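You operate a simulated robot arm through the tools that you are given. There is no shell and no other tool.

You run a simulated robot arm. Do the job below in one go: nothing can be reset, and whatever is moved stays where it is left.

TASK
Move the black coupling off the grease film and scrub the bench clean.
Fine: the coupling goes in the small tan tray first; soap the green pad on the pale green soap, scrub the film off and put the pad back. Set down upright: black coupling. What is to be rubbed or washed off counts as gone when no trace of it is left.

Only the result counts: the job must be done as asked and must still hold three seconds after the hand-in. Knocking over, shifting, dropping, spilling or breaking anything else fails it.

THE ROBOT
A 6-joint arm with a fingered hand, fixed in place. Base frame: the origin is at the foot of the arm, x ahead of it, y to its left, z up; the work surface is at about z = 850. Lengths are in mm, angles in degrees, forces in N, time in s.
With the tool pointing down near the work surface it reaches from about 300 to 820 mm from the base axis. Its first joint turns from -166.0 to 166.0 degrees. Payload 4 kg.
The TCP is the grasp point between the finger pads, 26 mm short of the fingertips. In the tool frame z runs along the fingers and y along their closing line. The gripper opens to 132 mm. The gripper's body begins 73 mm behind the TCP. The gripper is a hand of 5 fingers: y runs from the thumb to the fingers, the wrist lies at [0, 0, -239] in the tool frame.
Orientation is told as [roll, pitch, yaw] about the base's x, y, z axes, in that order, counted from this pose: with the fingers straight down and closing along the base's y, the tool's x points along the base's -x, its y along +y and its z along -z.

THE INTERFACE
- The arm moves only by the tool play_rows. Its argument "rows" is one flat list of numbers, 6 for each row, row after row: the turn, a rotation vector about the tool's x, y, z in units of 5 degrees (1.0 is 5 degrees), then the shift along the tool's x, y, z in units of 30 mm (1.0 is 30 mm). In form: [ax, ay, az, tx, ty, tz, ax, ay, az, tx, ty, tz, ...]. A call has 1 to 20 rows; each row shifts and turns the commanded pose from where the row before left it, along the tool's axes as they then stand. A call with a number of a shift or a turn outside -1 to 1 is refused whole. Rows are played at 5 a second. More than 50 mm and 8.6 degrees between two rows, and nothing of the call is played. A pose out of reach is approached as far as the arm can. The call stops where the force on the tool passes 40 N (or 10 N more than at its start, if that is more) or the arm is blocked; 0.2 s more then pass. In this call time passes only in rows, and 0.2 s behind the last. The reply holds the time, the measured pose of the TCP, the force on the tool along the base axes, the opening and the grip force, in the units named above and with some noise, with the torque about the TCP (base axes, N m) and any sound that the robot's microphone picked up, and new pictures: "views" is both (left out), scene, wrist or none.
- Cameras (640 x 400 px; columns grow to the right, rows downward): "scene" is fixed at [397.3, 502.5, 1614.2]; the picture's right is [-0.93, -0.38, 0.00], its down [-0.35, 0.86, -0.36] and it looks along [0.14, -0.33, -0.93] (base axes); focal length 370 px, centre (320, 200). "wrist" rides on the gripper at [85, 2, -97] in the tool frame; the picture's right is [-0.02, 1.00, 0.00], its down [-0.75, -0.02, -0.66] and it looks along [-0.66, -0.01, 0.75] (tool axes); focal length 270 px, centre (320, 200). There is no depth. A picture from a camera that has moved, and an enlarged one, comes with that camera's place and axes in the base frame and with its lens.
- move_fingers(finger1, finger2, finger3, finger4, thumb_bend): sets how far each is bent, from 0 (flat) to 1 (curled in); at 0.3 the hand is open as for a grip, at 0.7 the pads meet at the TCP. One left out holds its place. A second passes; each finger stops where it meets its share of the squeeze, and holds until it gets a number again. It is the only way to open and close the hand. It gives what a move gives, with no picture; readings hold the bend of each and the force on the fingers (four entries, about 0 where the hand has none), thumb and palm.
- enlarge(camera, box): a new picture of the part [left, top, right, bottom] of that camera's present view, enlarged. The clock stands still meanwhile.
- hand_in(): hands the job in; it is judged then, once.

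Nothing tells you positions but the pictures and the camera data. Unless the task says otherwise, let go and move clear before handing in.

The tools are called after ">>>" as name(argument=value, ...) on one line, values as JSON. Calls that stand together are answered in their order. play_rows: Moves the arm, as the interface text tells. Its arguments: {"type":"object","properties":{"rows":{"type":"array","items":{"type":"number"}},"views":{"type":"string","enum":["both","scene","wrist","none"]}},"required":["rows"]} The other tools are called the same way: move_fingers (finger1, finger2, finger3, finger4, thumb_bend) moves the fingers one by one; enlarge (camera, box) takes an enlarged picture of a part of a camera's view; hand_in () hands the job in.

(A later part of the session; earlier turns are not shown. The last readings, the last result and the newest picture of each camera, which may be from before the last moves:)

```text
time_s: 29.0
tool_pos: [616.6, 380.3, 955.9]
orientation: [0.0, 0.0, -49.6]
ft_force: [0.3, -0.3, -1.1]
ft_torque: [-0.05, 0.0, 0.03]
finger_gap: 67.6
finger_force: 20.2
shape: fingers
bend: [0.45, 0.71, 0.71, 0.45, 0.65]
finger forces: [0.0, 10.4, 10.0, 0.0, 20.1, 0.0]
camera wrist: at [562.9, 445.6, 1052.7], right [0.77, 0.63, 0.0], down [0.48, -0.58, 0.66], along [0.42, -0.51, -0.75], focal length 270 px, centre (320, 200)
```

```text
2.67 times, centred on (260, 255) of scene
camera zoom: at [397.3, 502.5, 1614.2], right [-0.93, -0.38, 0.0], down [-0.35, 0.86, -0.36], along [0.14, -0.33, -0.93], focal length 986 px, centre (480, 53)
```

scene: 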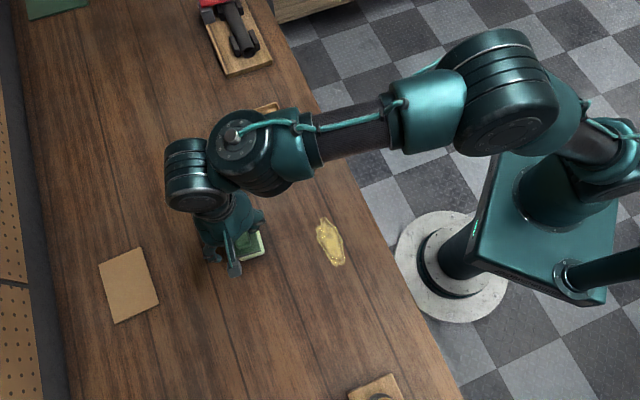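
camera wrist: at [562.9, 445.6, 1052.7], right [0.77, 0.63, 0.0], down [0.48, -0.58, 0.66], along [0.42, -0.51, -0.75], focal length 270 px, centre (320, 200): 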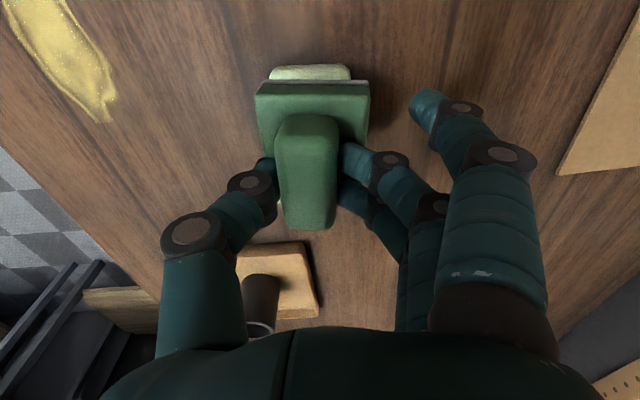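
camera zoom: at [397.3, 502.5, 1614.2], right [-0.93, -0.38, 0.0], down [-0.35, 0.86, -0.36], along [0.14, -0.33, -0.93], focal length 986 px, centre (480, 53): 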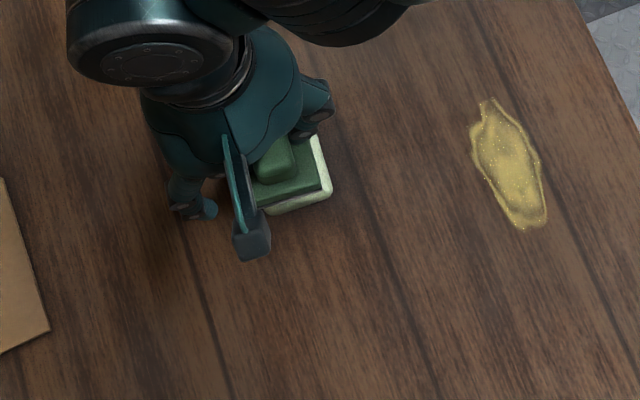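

The pad is lined up over the soap to within a few millimetres. I'll lower it and then feel for contact.

>>> play_rows(rows=[0, 0, 0, 0, 0, 0.6, 0, 0, 0, 0, 0, 0.4], views="none")

>>> play_rows(rows=[0, 0, 0, 0, 0, 0.06], views="none")

>>> play_rows(rows=[0, 0, 0, 0, 0, 0.06], views="none")

>>> play_rows(rows=[0, 0, 0, 0, 0, 0.05], views="none")

```text
time_s: 29.6
tool_pos: [616.9, 379.2, 925.7]
orientation: [0.3, -0.1, -49.6]
ft_force: [-1.6, -0.3, 13.8]
ft_torque: [-0.34, 0.28, -0.01]
finger_gap: 67.6
finger_force: 27.3
shape: fingers
bend: [0.45, 0.71, 0.71, 0.45, 0.66]
finger forces: [0.0, 11.0, 11.2, 0.1, 31.9, 0.0]
```

```text
time_s: 30.0
tool_pos: [617.2, 379.8, 925.6]
orientation: [0.3, 0.0, -49.7]
ft_force: [-3.2, 0.5, 33.4]
ft_torque: [-0.75, 0.79, -0.07]
finger_gap: 67.2
finger_force: 35.8
shape: fingers
bend: [0.45, 0.71, 0.71, 0.45, 0.67]
finger forces: [0.0, 12.6, 12.8, 0.0, 47.9, 0.0]
```

```text
time_s: 30.4
tool_pos: [617.8, 379.8, 925.3]
orientation: [0.5, 0.0, -49.6]
ft_force: [-0.7, 0.1, 7.5]
ft_torque: [-0.24, 0.26, -0.01]
finger_gap: 67.6
finger_force: 24.3
shape: fingers
bend: [0.45, 0.72, 0.72, 0.45, 0.67]
finger forces: [0.1, 9.6, 9.7, 0.0, 29.7, 0.1]
stopped in row 1: the force on the tool passed its limit at 46 N (the readings are from after the stop); the commanded pose is now the measured one
```

```text
time_s: 30.8
tool_pos: [617.7, 379.0, 926.0]
orientation: [0.5, -0.1, -49.6]
ft_force: [-3.1, 0.1, 24.3]
ft_torque: [-0.54, 0.73, -0.05]
finger_gap: 67.3
finger_force: 33.0
shape: fingers
bend: [0.45, 0.71, 0.71, 0.45, 0.68]
finger forces: [0.0, 10.0, 9.7, 0.0, 45.5, 0.1]
```

Contact came at TCP z of about 926, sooner than I expected, and I over-pressed to 46 N by queuing those steps together. I'll ease off, look at the pad and soap, and then go one step at a time.

>>> play_rows(rows=[0, 0, 0, 0, 0, -0.04], views="both")

>>> enlarge(camera="wrist", box=[160, 20, 480, 220])

>>> enlarge(camera="scene", box=[200, 200, 300, 290])

```text
time_s: 31.2
tool_pos: [617.0, 379.3, 926.5]
orientation: [0.4, -0.1, -49.6]
ft_force: [-1.2, 0.3, 26.8]
ft_torque: [-0.58, 0.67, -0.02]
finger_gap: 67.4
finger_force: 33.5
shape: fingers
bend: [0.45, 0.71, 0.71, 0.45, 0.68]
finger forces: [0.0, 10.8, 10.9, 0.0, 45.9, 0.2]
camera wrist: at [562.9, 444.6, 1023.1], right [0.77, 0.63, 0.01], down [0.47, -0.59, 0.66], along [0.42, -0.51, -0.75], focal length 270 px, centre (320, 200)
```

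scene: 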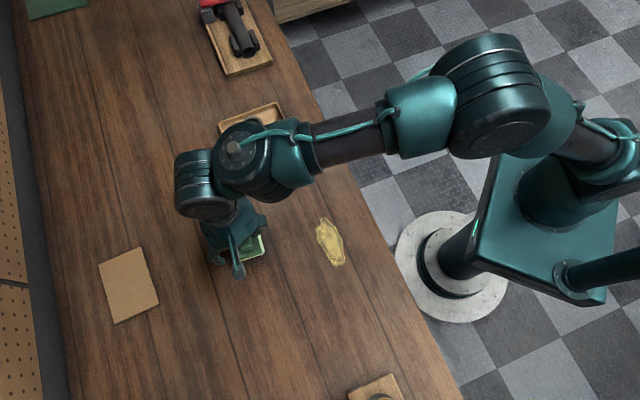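
wrist: 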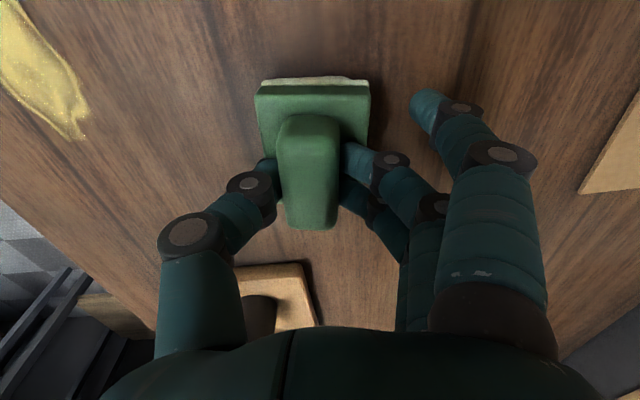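

```text
2.00 times, centred on (320, 120) of wrist
camera zoom: at [562.9, 444.6, 1023.1], right [0.77, 0.63, 0.01], down [0.47, -0.59, 0.66], along [0.42, -0.51, -0.75], focal length 541 px, centre (320, 360)
```

zoom: 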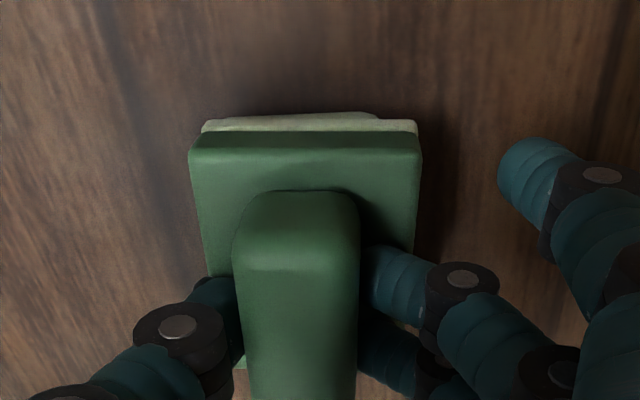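

```text
4.44 times, centred on (250, 245) of scene
camera zoom: at [397.3, 502.5, 1614.2], right [-0.93, -0.38, 0.0], down [-0.35, 0.86, -0.36], along [0.14, -0.33, -0.93], focal length 1643 px, centre (631, 0)
```

zoom: 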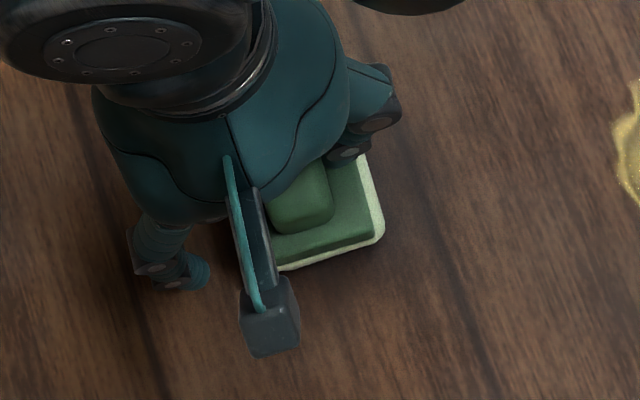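

The pad's grey underside edge has turned pale green, so it has picked up soap. I'll lift off and check both the pad edge and that the soap hasn't moved.

>>> play_rows(rows=[0, 0, 0, 0, 0, -0.15, 0, 0, 0, 0, 0, -0.5, 0, 0, 0, 0, 0, -0.8], views="both")

>>> enlarge(camera="wrist", box=[160, 20, 480, 220])

>>> enlarge(camera="scene", box=[200, 200, 300, 290])

```text
time_s: 32.0
tool_pos: [618.6, 379.9, 968.3]
orientation: [0.2, 0.0, -49.6]
ft_force: [0.7, 0.5, -0.6]
ft_torque: [0.02, -0.04, 0.01]
finger_gap: 67.0
finger_force: 21.4
shape: fingers
bend: [0.45, 0.72, 0.72, 0.45, 0.67]
finger forces: [0.0, 10.0, 9.9, 0.0, 21.5, 0.0]
camera wrist: at [564.0, 444.6, 1065.0], right [0.77, 0.63, 0.0], down [0.47, -0.58, 0.66], along [0.42, -0.51, -0.75], focal length 270 px, centre (320, 200)
```

scene: 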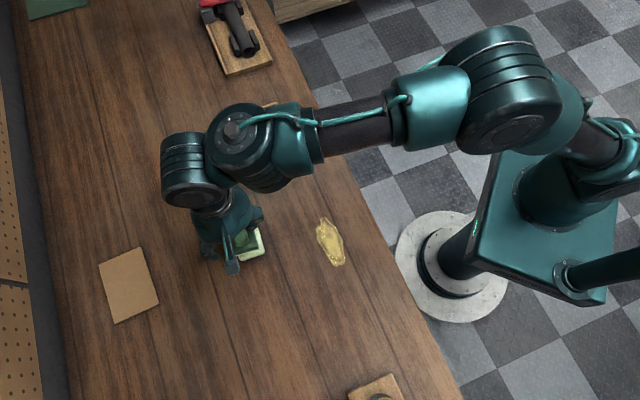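
wrist: 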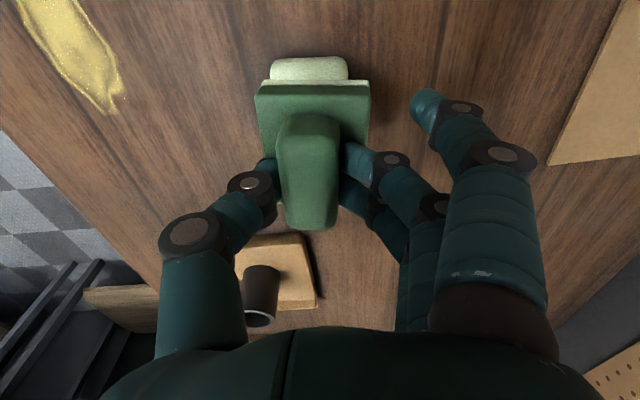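

```text
2.00 times, centred on (320, 120) of wrist
camera zoom: at [564.0, 444.6, 1065.0], right [0.77, 0.63, 0.0], down [0.47, -0.58, 0.66], along [0.42, -0.51, -0.75], focal length 541 px, centre (320, 360)
```

zoom: 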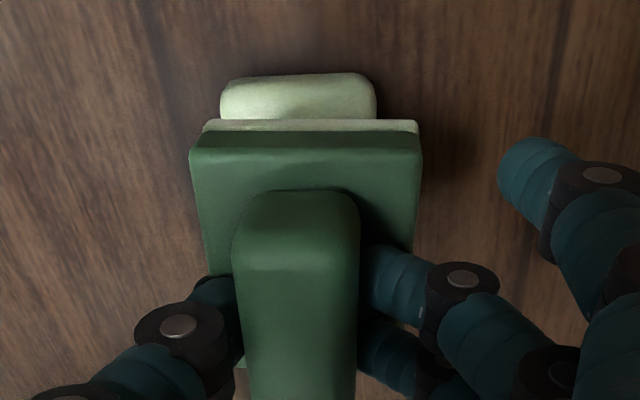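

```text
4.44 times, centred on (250, 245) of scene
camera zoom: at [397.3, 502.5, 1614.2], right [-0.93, -0.38, 0.0], down [-0.35, 0.86, -0.36], along [0.14, -0.33, -0.93], focal length 1643 px, centre (631, 0)
```

zoom: 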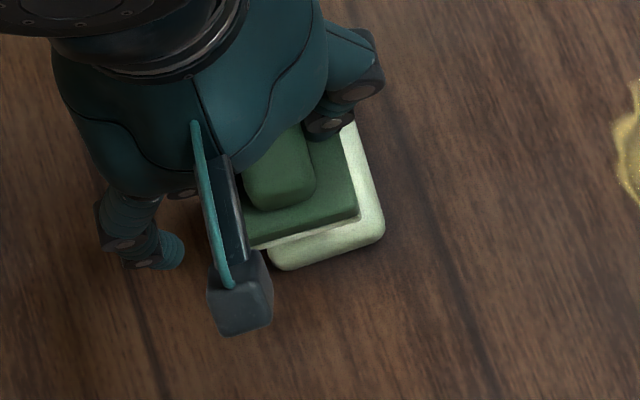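

The pad's underside is soaped and the soap is still in its place. I'll carry the pad over the far end of the film and line it up with the film's length.

>>> play_rows(rows=[0, 0, 0, 0.0467, -0.777, 0, 0, 0, 0, 0.0467, -0.777, 0, 0, 0, 0, 0.0467, -0.777, 0, 0, 0, 0, 0.0467, -0.777, 0, 0, 0, 0, 0.0467, -0.777, 0, 0, 0, 0, 0.0467, -0.777, 0, 0, 0, 0, 0.0467, -0.777, 0, 0, 0, -0.46, 0, 0, 0, 0, 0, 0, 0, 0, 0.8])

>>> enlarge(camera="wrist", box=[160, 20, 480, 220])

>>> enlarge(camera="scene", box=[200, 180, 380, 300])

```text
time_s: 34.0
tool_pos: [487.2, 281.9, 943.7]
orientation: [0.2, 0.0, -47.3]
ft_force: [0.2, -0.4, -0.8]
ft_torque: [0.01, 0.04, 0.02]
finger_gap: 67.2
finger_force: 19.5
shape: fingers
bend: [0.45, 0.72, 0.72, 0.45, 0.67]
finger forces: [0.1, 9.8, 9.7, 0.1, 20.8, 0.0]
camera wrist: at [431.1, 343.9, 1040.1], right [0.75, 0.66, 0.0], down [0.5, -0.56, 0.66], along [0.44, -0.49, -0.75], focal length 270 px, centre (320, 200)
```

scene: 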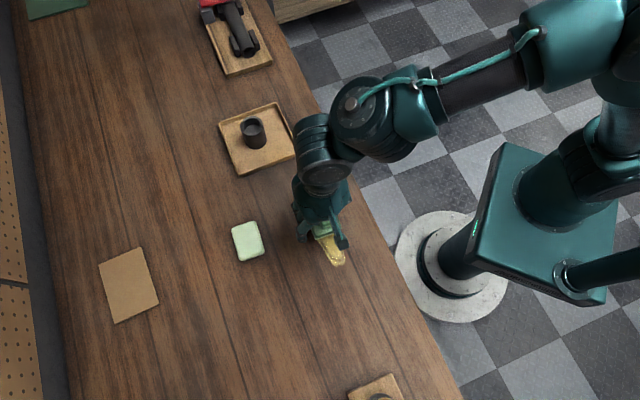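
wrist: 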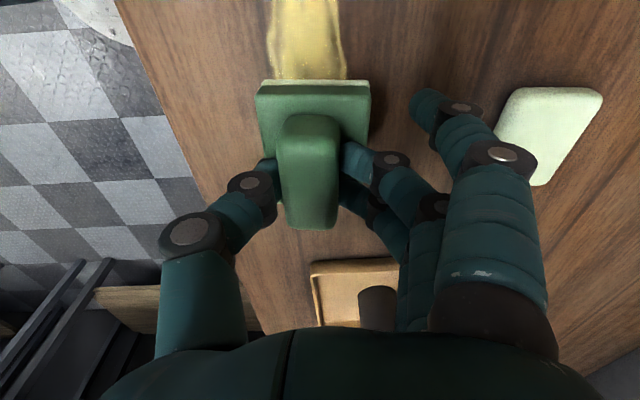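

```text
2.00 times, centred on (320, 120) of wrist
camera zoom: at [431.1, 343.9, 1040.1], right [0.75, 0.66, 0.0], down [0.5, -0.56, 0.66], along [0.44, -0.49, -0.75], focal length 541 px, centre (320, 360)
```

zoom: 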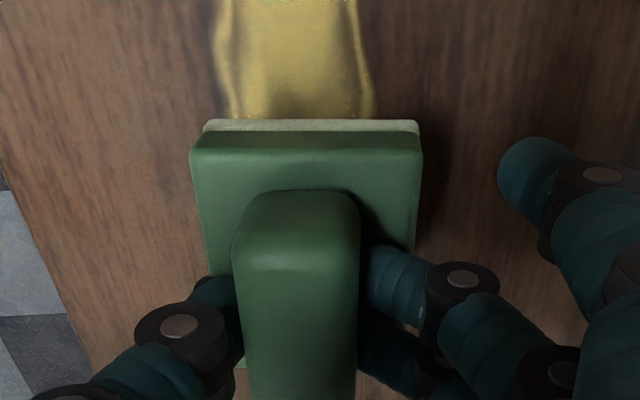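

```text
3.33 times, centred on (290, 240) of scene
camera zoom: at [397.3, 502.5, 1614.2], right [-0.93, -0.38, 0.0], down [-0.35, 0.86, -0.36], along [0.14, -0.33, -0.93], focal length 1232 px, centre (420, 67)
```

zoom: 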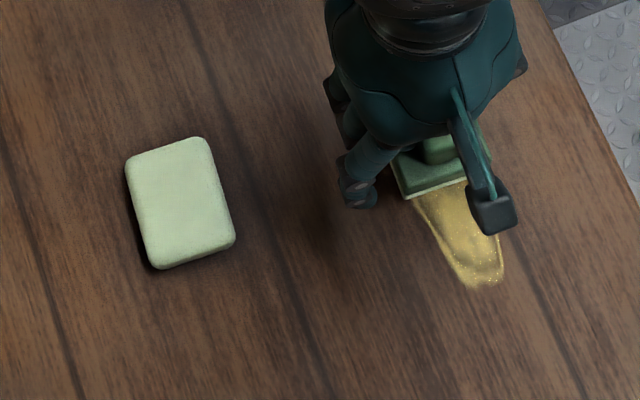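

The pad is lined up with the film. I'll lower it close to the bench, then feel for contact one step at a time.

>>> play_rows(rows=[0, 0, 0, 0, -0.07, 0.6, 0, 0, 0, 0, 0, 0.5], views="none")

```text
time_s: 34.6
tool_pos: [486.1, 280.4, 910.1]
orientation: [0.3, 0.0, -47.4]
ft_force: [0.3, 0.7, -0.7]
ft_torque: [0.02, 0.01, 0.02]
finger_gap: 67.1
finger_force: 19.8
shape: fingers
bend: [0.45, 0.72, 0.72, 0.45, 0.67]
finger forces: [0.0, 9.7, 9.7, 0.0, 20.7, 0.0]
```

The pad is a few millimetres above the bench with no contact yet, so I'll step down gently.

>>> play_rows(rows=[0, 0, 0, 0, 0, 0.08], views="none")

```text
time_s: 35.0
tool_pos: [485.8, 280.2, 906.1]
orientation: [0.3, 0.0, -47.3]
ft_force: [-0.4, -0.5, 0.1]
ft_torque: [0.0, 0.03, -0.02]
finger_gap: 66.9
finger_force: 20.2
shape: fingers
bend: [0.45, 0.72, 0.72, 0.45, 0.67]
finger forces: [0.0, 9.6, 9.6, 0.0, 20.6, 0.0]
```

There is still no contact, so I'll take another small step.

>>> play_rows(rows=[0, 0, 0, 0, 0, 0.05], views="none")

```text
time_s: 35.4
tool_pos: [486.3, 279.9, 905.6]
orientation: [0.3, 0.1, -47.3]
ft_force: [-0.5, -0.7, -0.2]
ft_torque: [0.0, -0.05, -0.02]
finger_gap: 67.0
finger_force: 20.0
shape: fingers
bend: [0.45, 0.72, 0.72, 0.45, 0.67]
finger forces: [0.1, 9.6, 9.5, 0.0, 20.7, 0.0]
```

Still free at z of about 905.6; I'll step down again.

>>> play_rows(rows=[0, 0, 0, 0, 0, 0.04], views="none")

```text
time_s: 35.8
tool_pos: [487.0, 279.8, 905.6]
orientation: [0.3, -0.1, -47.3]
ft_force: [0.0, -0.5, -0.6]
ft_torque: [0.02, 0.0, 0.01]
finger_gap: 66.8
finger_force: 20.0
shape: fingers
bend: [0.45, 0.72, 0.72, 0.45, 0.67]
finger forces: [0.0, 9.7, 9.5, 0.0, 20.7, 0.0]
```

There is still no force, so I'll go down a little more.

>>> play_rows(rows=[0, 0, 0, 0, 0, 0.05], views="none")

```text
time_s: 36.2
tool_pos: [485.4, 280.3, 904.4]
orientation: [0.4, -0.1, -47.3]
ft_force: [0.6, -0.4, 3.9]
ft_torque: [-0.11, 0.09, 0.01]
finger_gap: 66.8
finger_force: 22.1
shape: fingers
bend: [0.45, 0.72, 0.72, 0.45, 0.67]
finger forces: [0.0, 9.5, 9.8, 0.0, 24.4, 0.1]
```

The pad is touching at about 4 N. I'll add slight pressure and make a first short stroke along the film.

>>> play_rows(rows=[0, 0, 0, 0, 0, 0.02, 0, 0, 0, 0.25, 0, 0, 0, 0, 0, 0.25, 0, 0, 0, 0, 0, 0.25, 0, 0, 0, 0, 0, 0.25, 0, 0], views="both")

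>>> enlarge(camera="wrist", box=[160, 20, 480, 220])

```text
time_s: 37.4
tool_pos: [464.9, 303.2, 904.8]
orientation: [0.4, -0.1, -47.2]
ft_force: [4.5, -5.4, 29.1]
ft_torque: [-0.76, 0.49, 0.12]
finger_gap: 66.4
finger_force: 35.5
shape: fingers
bend: [0.45, 0.71, 0.71, 0.45, 0.68]
finger forces: [0.0, 12.0, 12.3, 0.1, 46.3, 0.0]
camera wrist: at [408.1, 365.7, 1000.7], right [0.75, 0.66, 0.01], down [0.5, -0.57, 0.66], along [0.44, -0.49, -0.75], focal length 270 px, centre (320, 200)
```

scene: 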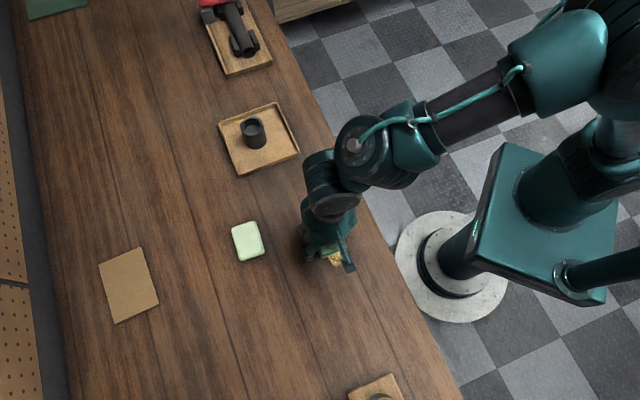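
wrist: 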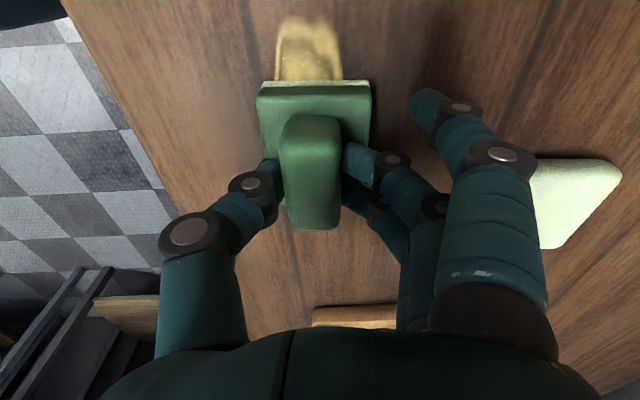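

```text
2.00 times, centred on (320, 120) of wrist
camera zoom: at [408.1, 365.7, 1000.7], right [0.75, 0.66, 0.01], down [0.5, -0.57, 0.66], along [0.44, -0.49, -0.75], focal length 541 px, centre (320, 360)
```

zoom: 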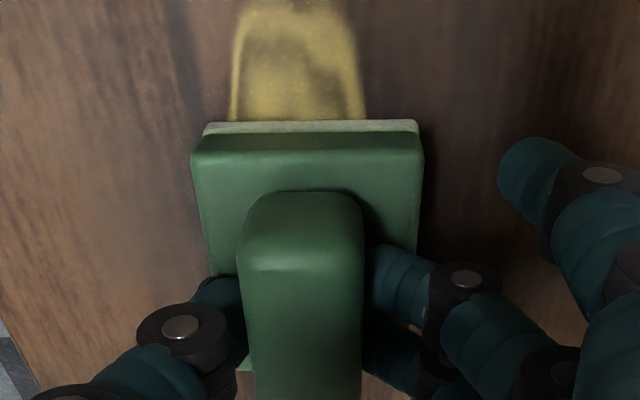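

The stroke runs fine, but the force has grown to 29 N. I'll ease off 1 mm and continue to the film's near end.

>>> play_rows(rows=[0, 0, 0, 0.1, 0, -0.04, 0, 0, 0, 0.25, 0, 0, 0, 0, 0, 0.25, 0, 0, 0, 0, 0, 0.25, 0, 0, 0, 0, 0, 0.25, 0, 0, 0, 0, 0, 0.25, 0, 0, 0, 0, 0, 0.25, 0, 0], views="both")

>>> enlarge(camera="scene", box=[270, 190, 390, 290])

```text
time_s: 39.0
tool_pos: [432.4, 339.0, 902.6]
orientation: [0.3, -0.1, -47.2]
ft_force: [3.8, -4.2, 17.0]
ft_torque: [-0.5, 0.23, 0.19]
finger_gap: 66.8
finger_force: 29.0
shape: fingers
bend: [0.45, 0.71, 0.71, 0.45, 0.68]
finger forces: [0.0, 10.4, 11.3, 0.1, 36.1, 0.0]
camera wrist: at [375.7, 400.4, 1000.8], right [0.75, 0.66, 0.01], down [0.5, -0.57, 0.66], along [0.44, -0.49, -0.75], focal length 270 px, centre (320, 200)
```

scene: 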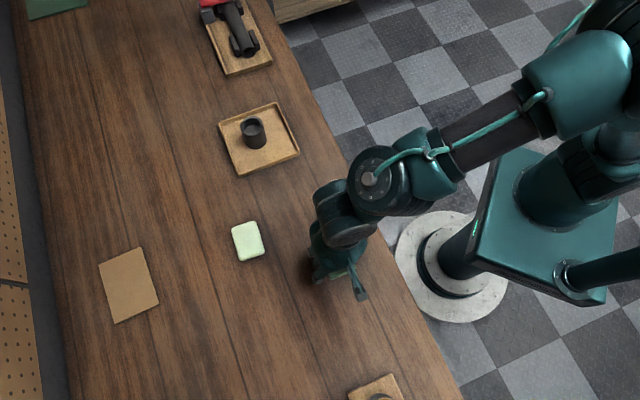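
wrist: 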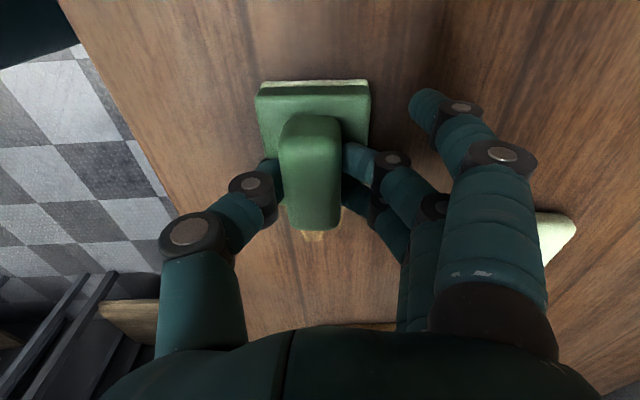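

```text
4.00 times, centred on (330, 240) of scene
camera zoom: at [397.3, 502.5, 1614.2], right [-0.93, -0.38, 0.0], down [-0.35, 0.86, -0.36], along [0.14, -0.33, -0.93], focal length 1478 px, centre (280, 40)
```

zoom: 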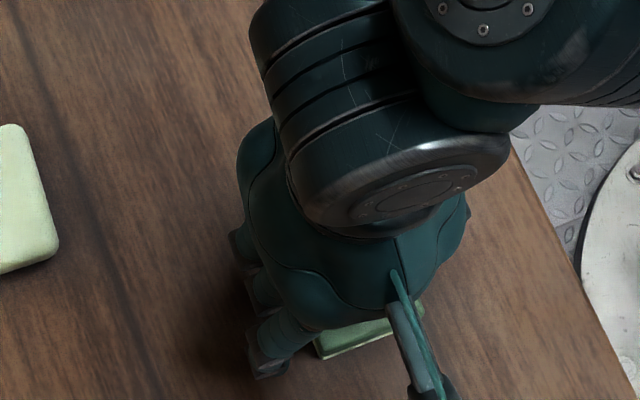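

The near end is covered, and a trace of yellow still shows behind the pad. I'll stroke back along the film.

>>> play_rows(rows=[0, 0, 0, -0.27, 0, 0, 0, 0, 0, -0.27, 0, 0, 0, 0, 0, -0.27, 0, 0, 0, 0, 0, -0.27, 0, 0, 0, 0, 0, -0.27, 0, 0, 0, 0, 0, -0.27, 0, 0, 0, 0, 0, -0.27, 0, 0, 0, 0, 0, -0.27, 0, 0, 0, 0, 0, -0.27, 0, 0, 0, 0, 0, -0.27, 0, 0, 0, 0, 0, -0.27, 0, 0, 0, 0, 0, -0.27, 0, 0], views="both")

>>> enlarge(camera="scene", box=[270, 190, 390, 290])

>>> enlarge(camera="wrist", box=[160, 0, 480, 200])

```text
time_s: 41.6
tool_pos: [497.8, 267.2, 904.7]
orientation: [0.4, -0.1, -47.3]
ft_force: [0.2, 0.1, -0.1]
ft_torque: [0.02, -0.01, -0.01]
finger_gap: 66.3
finger_force: 20.4
shape: fingers
bend: [0.45, 0.71, 0.71, 0.45, 0.67]
finger forces: [0.0, 9.7, 9.2, 0.1, 20.5, 0.0]
camera wrist: at [441.4, 328.7, 1001.6], right [0.75, 0.66, 0.0], down [0.5, -0.57, 0.66], along [0.44, -0.49, -0.75], focal length 270 px, centre (320, 200)
```

scene: 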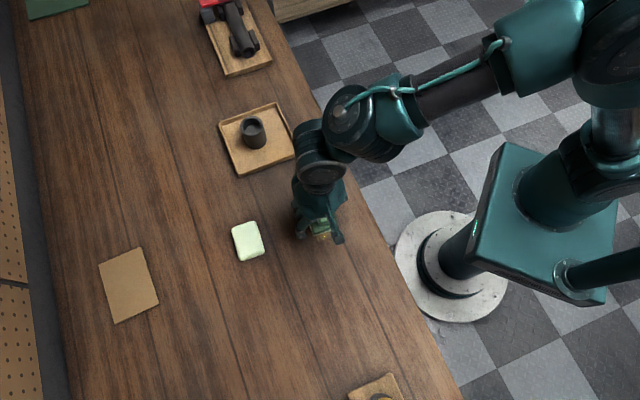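
wrist: 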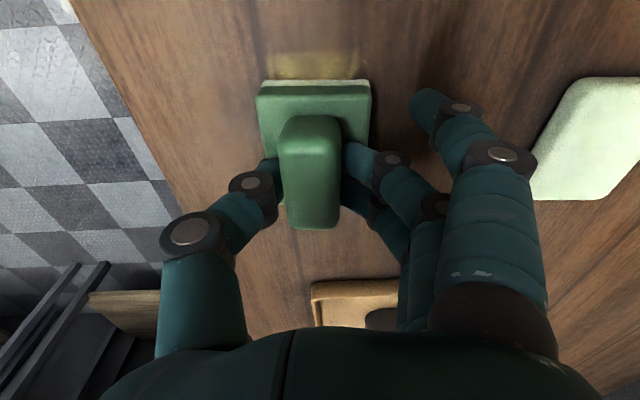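

```text
4.00 times, centred on (330, 240) of scene
camera zoom: at [397.3, 502.5, 1614.2], right [-0.93, -0.38, 0.0], down [-0.35, 0.86, -0.36], along [0.14, -0.33, -0.93], focal length 1478 px, centre (280, 40)
```

zoom: 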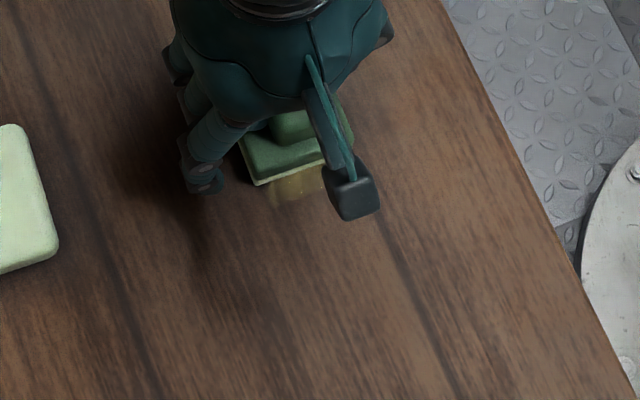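

```text
2.00 times, centred on (320, 100) of wrist
camera zoom: at [441.4, 328.7, 1001.6], right [0.75, 0.66, 0.0], down [0.5, -0.57, 0.66], along [0.44, -0.49, -0.75], focal length 541 px, centre (320, 400)
```

zoom: 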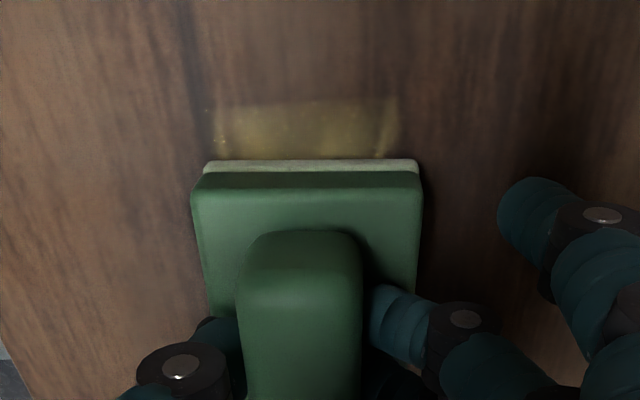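

The near half is clean, but the pad lost contact on the way back, so some film remains under and just ahead of it. I'll press down again here.

>>> play_rows(rows=[0, 0, 0, 0, 0, 0.04], views="none")

```text
time_s: 42.0
tool_pos: [497.7, 266.3, 903.4]
orientation: [0.2, -0.1, -47.4]
ft_force: [0.3, 0.9, 7.0]
ft_torque: [-0.17, 0.17, -0.01]
finger_gap: 66.4
finger_force: 23.3
shape: fingers
bend: [0.45, 0.71, 0.71, 0.45, 0.67]
finger forces: [0.0, 9.6, 9.2, 0.0, 27.1, 0.0]
```

There are 7 N of contact, so I'll stroke forward over the remaining film.

>>> play_rows(rows=[0, 0, 0, 0.2, 0, 0.015, 0, 0, 0, 0.25, 0, 0, 0, 0, 0, 0.25, 0, 0, 0, 0, 0, 0.25, 0, 0, 0, 0, 0, 0.25, 0, 0], views="wrist")

```text
time_s: 43.2
tool_pos: [474.5, 293.5, 903.7]
orientation: [0.3, 0.0, -47.3]
ft_force: [4.3, -4.0, 27.4]
ft_torque: [-0.72, 0.45, 0.15]
finger_gap: 65.8
finger_force: 35.8
shape: fingers
bend: [0.45, 0.71, 0.71, 0.45, 0.68]
finger forces: [0.0, 11.2, 12.5, 0.0, 47.4, 0.1]
camera wrist: at [417.4, 356.1, 1000.7], right [0.75, 0.66, 0.01], down [0.5, -0.57, 0.66], along [0.44, -0.49, -0.75], focal length 270 px, centre (320, 200)
```

wrist: 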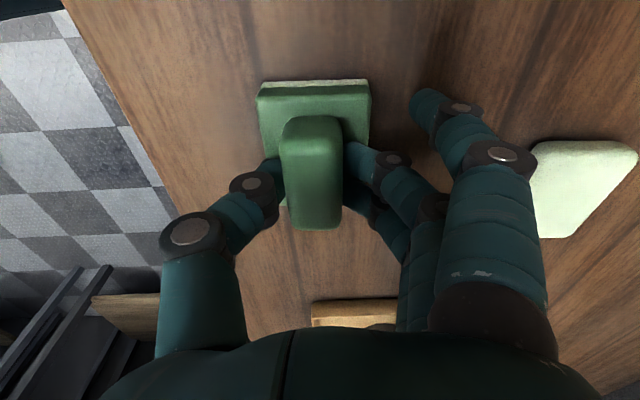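

The visible film ahead is gone. I'll ease the pressure a little and finish this stroke, then come back with firm contact.

>>> play_rows(rows=[0, 0, 0, 0.2, 0, -0.03, 0, 0, 0, 0.25, 0, 0, 0, 0, 0, 0.25, 0, 0, 0, 0, 0, 0.25, 0, 0], views="none")

>>> play_rows(rows=[0, 0, 0, -0.2, -0.07, 0, 0, 0, 0, -0.25, 0, 0, 0, 0, 0, -0.25, 0, 0], views="none")

```text
time_s: 44.2
tool_pos: [454.0, 314.8, 903.3]
orientation: [0.3, 0.0, -47.2]
ft_force: [3.5, -3.8, 17.3]
ft_torque: [-0.5, 0.21, 0.17]
finger_gap: 66.0
finger_force: 29.9
shape: fingers
bend: [0.45, 0.71, 0.71, 0.45, 0.68]
finger forces: [0.0, 10.6, 11.9, 0.0, 37.5, 0.0]
```

```text
time_s: 45.0
tool_pos: [467.8, 297.3, 903.3]
orientation: [0.3, -0.2, -47.3]
ft_force: [-4.3, 4.7, 23.8]
ft_torque: [-0.38, 0.57, -0.16]
finger_gap: 65.6
finger_force: 33.1
shape: fingers
bend: [0.45, 0.71, 0.71, 0.45, 0.68]
finger forces: [0.0, 11.2, 11.0, 0.0, 44.7, 0.0]
```

Contact is firm on the way back, so I'll carry on to the far end.

>>> play_rows(rows=[0, 0, 0, -0.25, 0, 0, 0, 0, 0, -0.25, 0, 0, 0, 0, 0, -0.25, 0, 0, 0, 0, 0, -0.25, 0, 0, 0, 0, 0, -0.25, 0, 0], views="both")

>>> enlarge(camera="scene", box=[270, 190, 390, 290])

>>> enlarge(camera="wrist", box=[160, 0, 480, 200])

```text
time_s: 46.2
tool_pos: [492.8, 269.1, 903.6]
orientation: [0.3, -0.1, -47.4]
ft_force: [-3.4, 2.5, 12.3]
ft_torque: [-0.23, 0.32, -0.13]
finger_gap: 65.4
finger_force: 28.3
shape: fingers
bend: [0.45, 0.71, 0.71, 0.45, 0.68]
finger forces: [0.0, 10.3, 9.9, 0.0, 36.1, 0.0]
camera wrist: at [436.5, 331.6, 1000.6], right [0.75, 0.66, 0.0], down [0.5, -0.56, 0.66], along [0.44, -0.49, -0.75], focal length 270 px, centre (320, 200)
```

scene: 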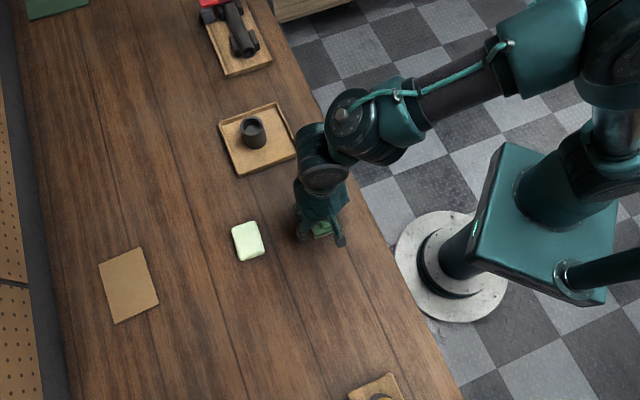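
wrist: 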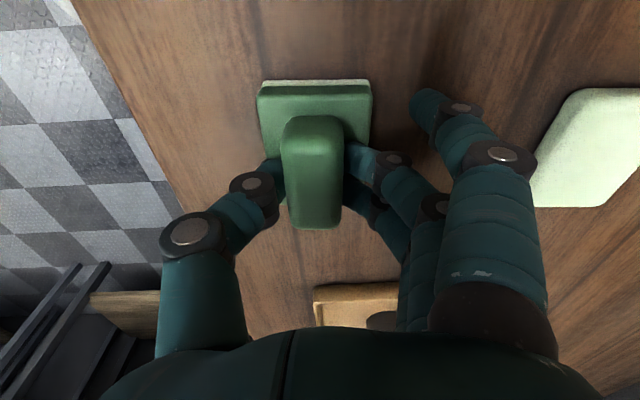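

```text
4.00 times, centred on (330, 240) of scene
camera zoom: at [397.3, 502.5, 1614.2], right [-0.93, -0.38, 0.0], down [-0.35, 0.86, -0.36], along [0.14, -0.33, -0.93], focal length 1478 px, centre (280, 40)
```

zoom: 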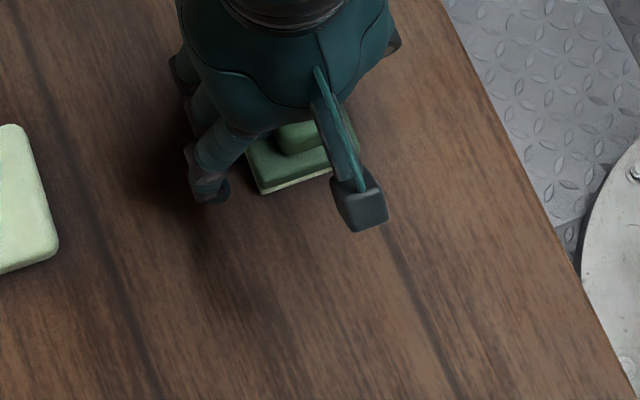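

```text
2.00 times, centred on (320, 100) of wrist
camera zoom: at [436.5, 331.6, 1000.6], right [0.75, 0.66, 0.0], down [0.5, -0.56, 0.66], along [0.44, -0.49, -0.75], focal length 541 px, centre (320, 400)
```

zoom: 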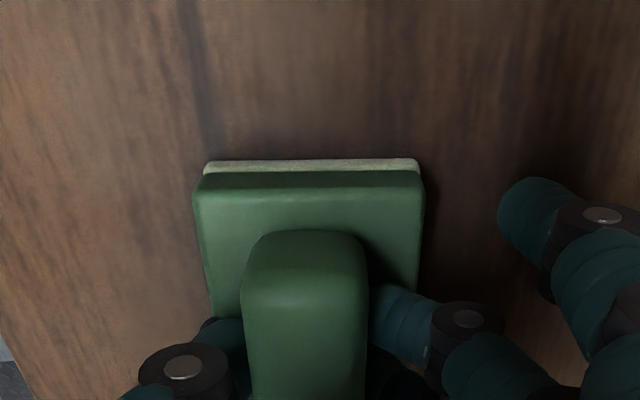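

The surface ahead looks clean. I'll add overlapping lanes to either side so no edge of the film is missed.

>>> play_rows(rows=[0, 0, 0, 0.1, 0.25, 0, 0, 0, 0, 0.25, 0, 0, 0, 0, 0, 0.25, 0, 0, 0, 0, 0, 0.25, 0, -0.02, 0, 0, 0, 0.25, 0, 0, 0, 0, 0, 0.25, 0, 0], views="none")

```text
time_s: 47.6
tool_pos: [470.0, 305.0, 903.9]
orientation: [0.1, -0.1, -47.3]
ft_force: [0.8, -0.4, 3.6]
ft_torque: [-0.11, 0.07, 0.03]
finger_gap: 66.2
finger_force: 22.7
shape: fingers
bend: [0.45, 0.71, 0.71, 0.45, 0.68]
finger forces: [0.0, 8.9, 9.8, 0.1, 26.4, 0.0]
```

The pressure has dropped to 4 N, so I'll add a little and continue this lane.

>>> play_rows(rows=[0, 0, 0, 0.1, 0, 0.03, 0, 0, 0, 0.25, 0, 0, 0, 0, 0, 0.25, 0, 0, 0, 0, 0, 0.25, 0, 0, 0, 0, 0, 0.25, 0, 0, 0, 0, 0, 0.25, 0, 0, 0, 0, 0, 0.2, 0, 0], views="none")

```text
time_s: 49.2
tool_pos: [438.3, 339.0, 904.7]
orientation: [0.3, -0.1, -47.4]
ft_force: [2.9, -1.8, 8.6]
ft_torque: [-0.27, 0.09, 0.11]
finger_gap: 65.9
finger_force: 24.8
shape: fingers
bend: [0.45, 0.71, 0.71, 0.45, 0.68]
finger forces: [0.0, 9.1, 10.1, 0.1, 30.1, 0.1]
```

This lane held contact. Next I'll shift to the other side and stroke back.

>>> play_rows(rows=[0, 0, 0, 0, -0.22, 0.02, 0, 0, 0, 0, -0.22, 0, 0, 0, 0, -0.25, 0, 0, 0, 0, 0, -0.25, 0, 0, 0, 0, 0, -0.25, 0, 0, 0, 0, 0, -0.25, 0, 0], views="none")

```text
time_s: 50.6
tool_pos: [449.7, 306.2, 903.5]
orientation: [0.4, 0.0, -47.4]
ft_force: [-2.7, 3.9, 18.1]
ft_torque: [-0.24, 0.47, -0.15]
finger_gap: 65.6
finger_force: 30.3
shape: fingers
bend: [0.45, 0.71, 0.71, 0.45, 0.68]
finger forces: [0.0, 10.8, 10.4, 0.0, 39.4, 0.0]
```

The pad is pressing at a steady 18 N, so I'll finish the return lane to the far end.

>>> play_rows(rows=[0, 0, 0, -0.25, 0, 0, 0, 0, 0, -0.25, 0, 0, 0, 0, 0, -0.25, 0, 0, 0, 0, 0, -0.25, 0, 0, 0, 0, 0, -0.25, 0, 0, 0, 0, 0, -0.25, 0, 0, 0, 0, 0, -0.25, 0, 0, 0, 0, 0, -0.25, 0, 0], views="none")

```text
time_s: 52.4
tool_pos: [491.3, 262.3, 902.7]
orientation: [0.2, -0.1, -47.4]
ft_force: [-3.1, 3.0, 23.6]
ft_torque: [-0.37, 0.72, -0.17]
finger_gap: 65.1
finger_force: 34.0
shape: fingers
bend: [0.45, 0.71, 0.71, 0.45, 0.69]
finger forces: [0.0, 10.8, 10.7, 0.0, 46.1, 0.0]
```

That makes several overlapping passes. I'll lift the pad and move aside so the scene camera can inspect the bench.

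>>> play_rows(rows=[0, 0, 0, 0, 0, -0.4, 0, 0, 0, 0, 0, -0.9, 0, 0, 0, 0, 0, -0.9, 0, 0, 0, 0, 0.78, 0, 0, 0, 0, 0, 0.78, 0, 0, 0, 0, 0, 0.78, 0, 0, 0, 0, 0, 0.78, 0, 0, 0, 0, 0, 0.78, 0, 0, 0, 0, 0, 0.78, 0, 0, 0, 0, 0, 0.78, 0], views="both")

>>> enlarge(camera="scene", box=[290, 200, 370, 280])

>>> enlarge(camera="scene", box=[270, 180, 390, 300])

```text
time_s: 54.6
tool_pos: [611.3, 375.1, 970.0]
orientation: [0.3, 0.0, -47.2]
ft_force: [-0.3, 0.2, -0.1]
ft_torque: [-0.03, -0.01, 0.0]
finger_gap: 66.1
finger_force: 19.0
shape: fingers
bend: [0.45, 0.71, 0.71, 0.45, 0.68]
finger forces: [0.0, 9.0, 9.1, 0.0, 18.7, 0.1]
camera wrist: at [554.6, 438.1, 1067.2], right [0.75, 0.66, 0.01], down [0.5, -0.57, 0.66], along [0.44, -0.49, -0.75], focal length 270 px, centre (320, 200)
```

scene: 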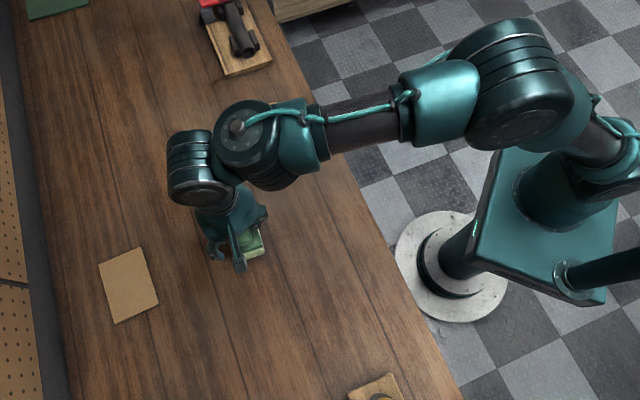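
wrist: 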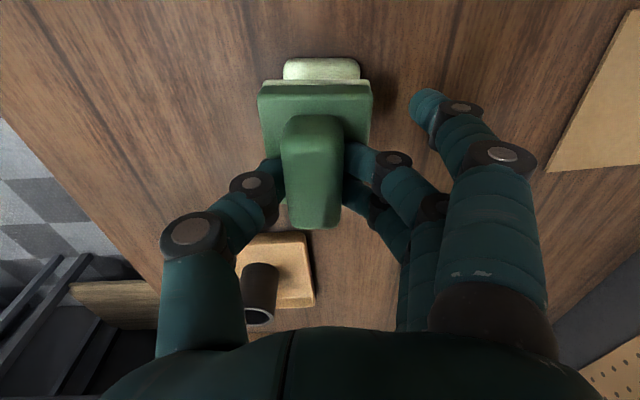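

```text
5.00 times, centred on (330, 240) of scene
camera zoom: at [397.3, 502.5, 1614.2], right [-0.93, -0.38, 0.0], down [-0.35, 0.86, -0.36], along [0.14, -0.33, -0.93], focal length 1848 px, centre (270, 0)
```

zoom: 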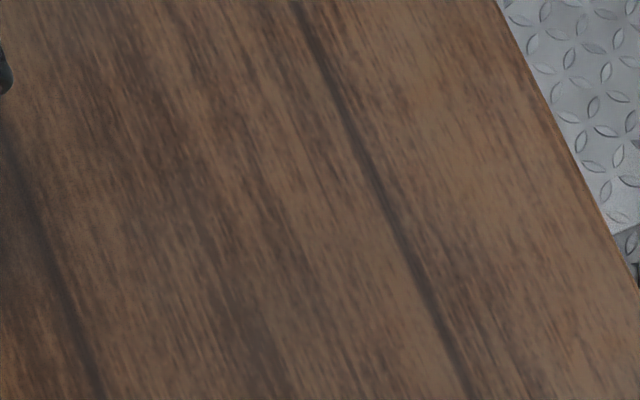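

```text
3.33 times, centred on (330, 240) of scene
camera zoom: at [397.3, 502.5, 1614.2], right [-0.93, -0.38, 0.0], down [-0.35, 0.86, -0.36], along [0.14, -0.33, -0.93], focal length 1232 px, centre (287, 67)
```

zoom: 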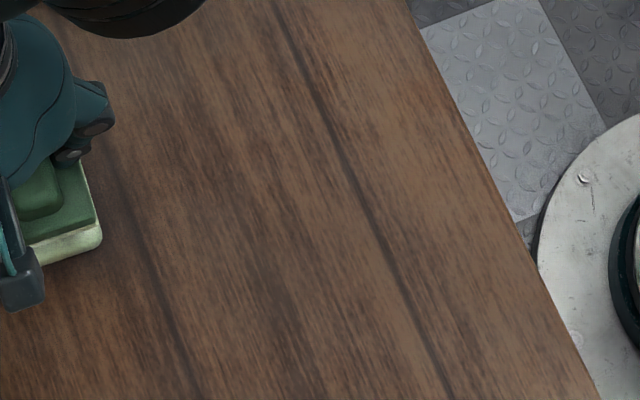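

The film looks gone. I'll zoom in further to make sure no faint trace is left.

>>> enlarge(camera="scene", box=[308, 210, 338, 240])

>>> enlarge(camera="scene", box=[322, 238, 352, 268])

>>> enlarge(camera="wrist", box=[200, 20, 460, 240])

>>> enlarge(camera="scene", box=[200, 200, 300, 290])

```text
13.33 times, centred on (323, 225) of scene
camera zoom: at [397.3, 502.5, 1614.2], right [-0.93, -0.38, 0.0], down [-0.35, 0.86, -0.36], along [0.14, -0.33, -0.93], focal length 4928 px, centre (280, -133)
```

zoom: 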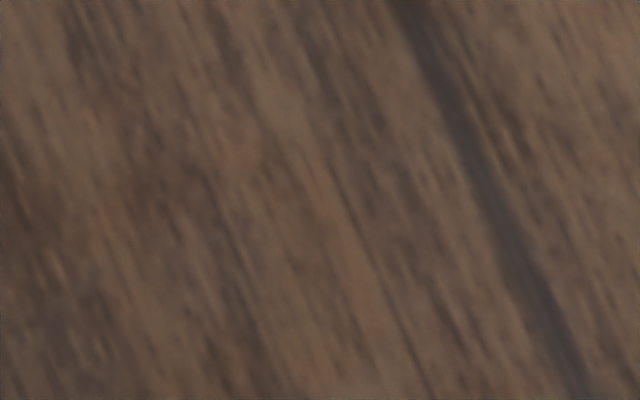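

```text
13.33 times, centred on (337, 253) of scene
camera zoom: at [397.3, 502.5, 1614.2], right [-0.93, -0.38, 0.0], down [-0.35, 0.86, -0.36], along [0.14, -0.33, -0.93], focal length 4928 px, centre (93, -507)
```

zoom: 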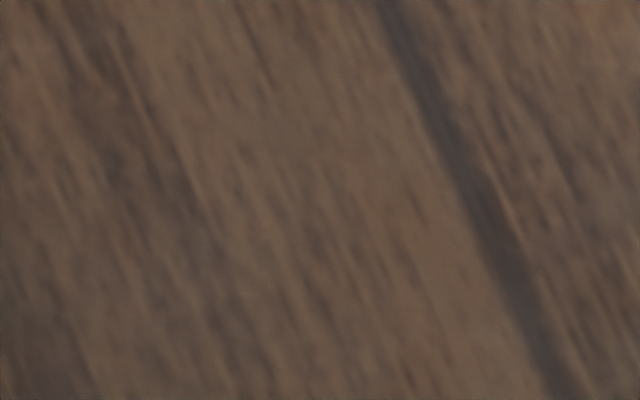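

```text
1.82 times, centred on (330, 130) of wrist
camera zoom: at [554.6, 438.1, 1067.2], right [0.75, 0.66, 0.01], down [0.5, -0.57, 0.66], along [0.44, -0.49, -0.75], focal length 491 px, centre (302, 327)
```

zoom: 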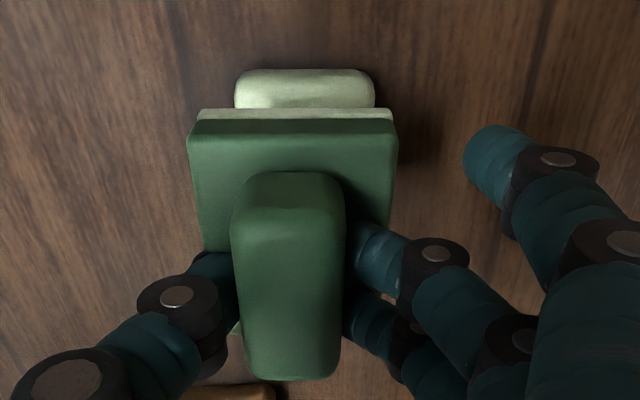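

```text
4.44 times, centred on (250, 245) of scene
camera zoom: at [397.3, 502.5, 1614.2], right [-0.93, -0.38, 0.0], down [-0.35, 0.86, -0.36], along [0.14, -0.33, -0.93], focal length 1643 px, centre (631, 0)
```

zoom: 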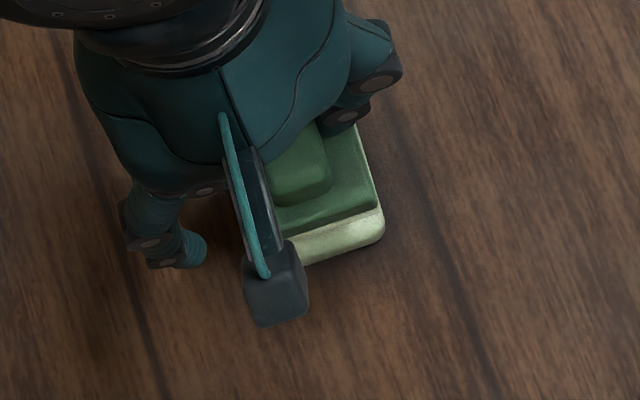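

No trace is left, even close up. I'll return the pad to its original spot and heading.

>>> play_rows(rows=[0, 0, 0, 0.786, -0.084, 0, 0, 0, 0, 0.786, -0.084, 0, 0, 0, 0, 0.786, -0.084, 0, 0, 0, 0, 0.786, -0.084, 0, 0, 0, 0, 0.786, -0.084, 0, 0, 0, 0, 0.786, -0.084, 0, 0, 0, 0.46, 0, 0, 0, 0, 0, 0, 0, 0, 0.6, 0, 0, 0, 0, 0, 0.6], views="both")

```text
time_s: 56.6
tool_pos: [503.5, 467.2, 933.6]
orientation: [0.4, 0.0, -49.6]
ft_force: [-0.1, -0.3, -0.5]
ft_torque: [-0.02, 0.02, 0.02]
finger_gap: 65.9
finger_force: 18.5
shape: fingers
bend: [0.45, 0.71, 0.71, 0.45, 0.68]
finger forces: [0.0, 9.0, 9.0, 0.0, 18.7, 0.0]
camera wrist: at [449.6, 531.5, 1030.6], right [0.77, 0.63, 0.01], down [0.47, -0.59, 0.66], along [0.42, -0.51, -0.75], focal length 270 px, centre (320, 200)
```

scene: 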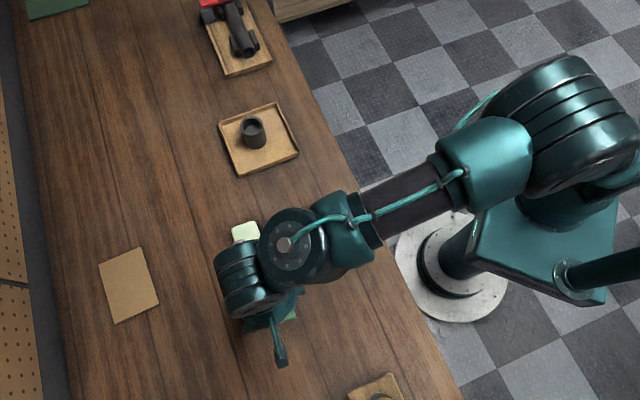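
wrist: 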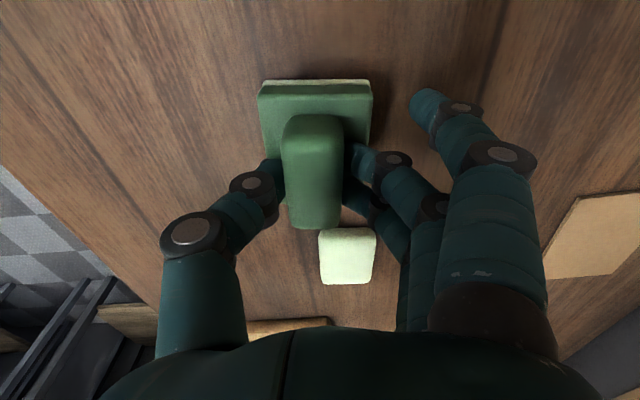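

The wrist view also shows clean bench where the film was. I'll lower the pad to just above its spot.

>>> play_rows(rows=[0, 0, 0, 0, 0.02, 0.5, 0, 0, 0, 0, 0, 0.35], views="none")

```text
time_s: 57.2
tool_pos: [505.6, 468.2, 908.0]
orientation: [0.3, 0.0, -49.5]
ft_force: [-0.2, -0.2, 0.4]
ft_torque: [-0.01, 0.0, -0.01]
finger_gap: 65.8
finger_force: 18.8
shape: fingers
bend: [0.45, 0.71, 0.71, 0.45, 0.68]
finger forces: [0.0, 9.0, 9.1, 0.1, 18.7, 0.0]
```

It is still free, so I'll continue in small steps.

>>> play_rows(rows=[0, 0, 0, 0, 0, 0.07], views="none")

```text
time_s: 57.6
tool_pos: [504.5, 468.9, 906.8]
orientation: [0.3, 0.0, -49.7]
ft_force: [-0.1, -0.1, -1.0]
ft_torque: [-0.01, 0.01, 0.02]
finger_gap: 65.7
finger_force: 18.1
shape: fingers
bend: [0.45, 0.71, 0.71, 0.45, 0.68]
finger forces: [0.0, 8.9, 9.0, 0.0, 18.6, 0.0]
```

No contact yet, so I'll take another small step.

>>> play_rows(rows=[0, 0, 0, 0, 0, 0.06], views="none")

```text
time_s: 58.0
tool_pos: [502.7, 467.6, 903.9]
orientation: [0.4, 0.0, -49.6]
ft_force: [-0.8, -0.1, 0.3]
ft_torque: [-0.02, 0.01, 0.01]
finger_gap: 65.8
finger_force: 17.9
shape: fingers
bend: [0.45, 0.71, 0.71, 0.45, 0.68]
finger forces: [0.0, 9.1, 9.0, 0.1, 19.3, 0.0]
```

It's nearly there; I'll step down a bit more.

>>> play_rows(rows=[0, 0, 0, 0, 0, 0.03], views="none")

```text
time_s: 58.4
tool_pos: [503.6, 468.6, 903.1]
orientation: [0.3, 0.0, -49.7]
ft_force: [-0.7, 0.8, 5.4]
ft_torque: [-0.13, 0.19, -0.01]
finger_gap: 65.7
finger_force: 21.5
shape: fingers
bend: [0.45, 0.71, 0.71, 0.45, 0.68]
finger forces: [0.1, 9.3, 9.1, 0.0, 24.4, 0.1]
```

The pad rests on the bench at 5 N. I'll loosen just a little first, so that the opening fingertips don't press on the base.

>>> move_fingers(finger2=0.66, finger3=0.66, thumb_bend=0.64)

>>> enlarge(camera="wrist", box=[160, 40, 480, 240])

```text
time_s: 59.4
tool_pos: [505.0, 468.9, 905.2]
orientation: [0.4, 0.0, -49.6]
ft_force: [-0.9, 2.0, 28.2]
ft_torque: [-0.37, 0.57, -0.04]
finger_gap: 65.3
finger_force: 19.3
shape: fingers
bend: [0.45, 0.64, 0.64, 0.45, 0.65]
finger forces: [0.1, 3.3, 3.2, 0.0, 33.2, 0.0]
```

```text
2.00 times, centred on (320, 140) of wrist
camera zoom: at [449.6, 533.0, 1001.8], right [0.77, 0.63, 0.01], down [0.47, -0.59, 0.66], along [0.42, -0.51, -0.75], focal length 541 px, centre (320, 320)
```

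zoom: 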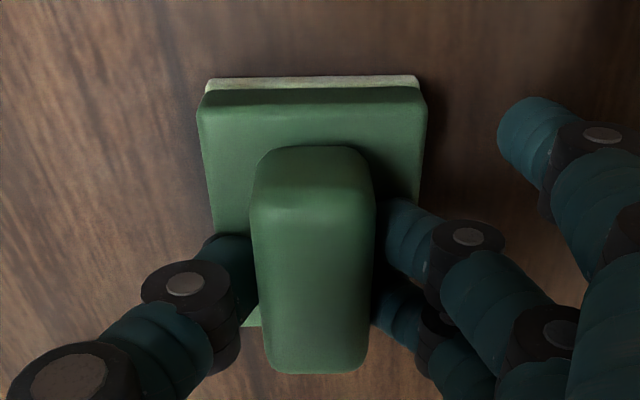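

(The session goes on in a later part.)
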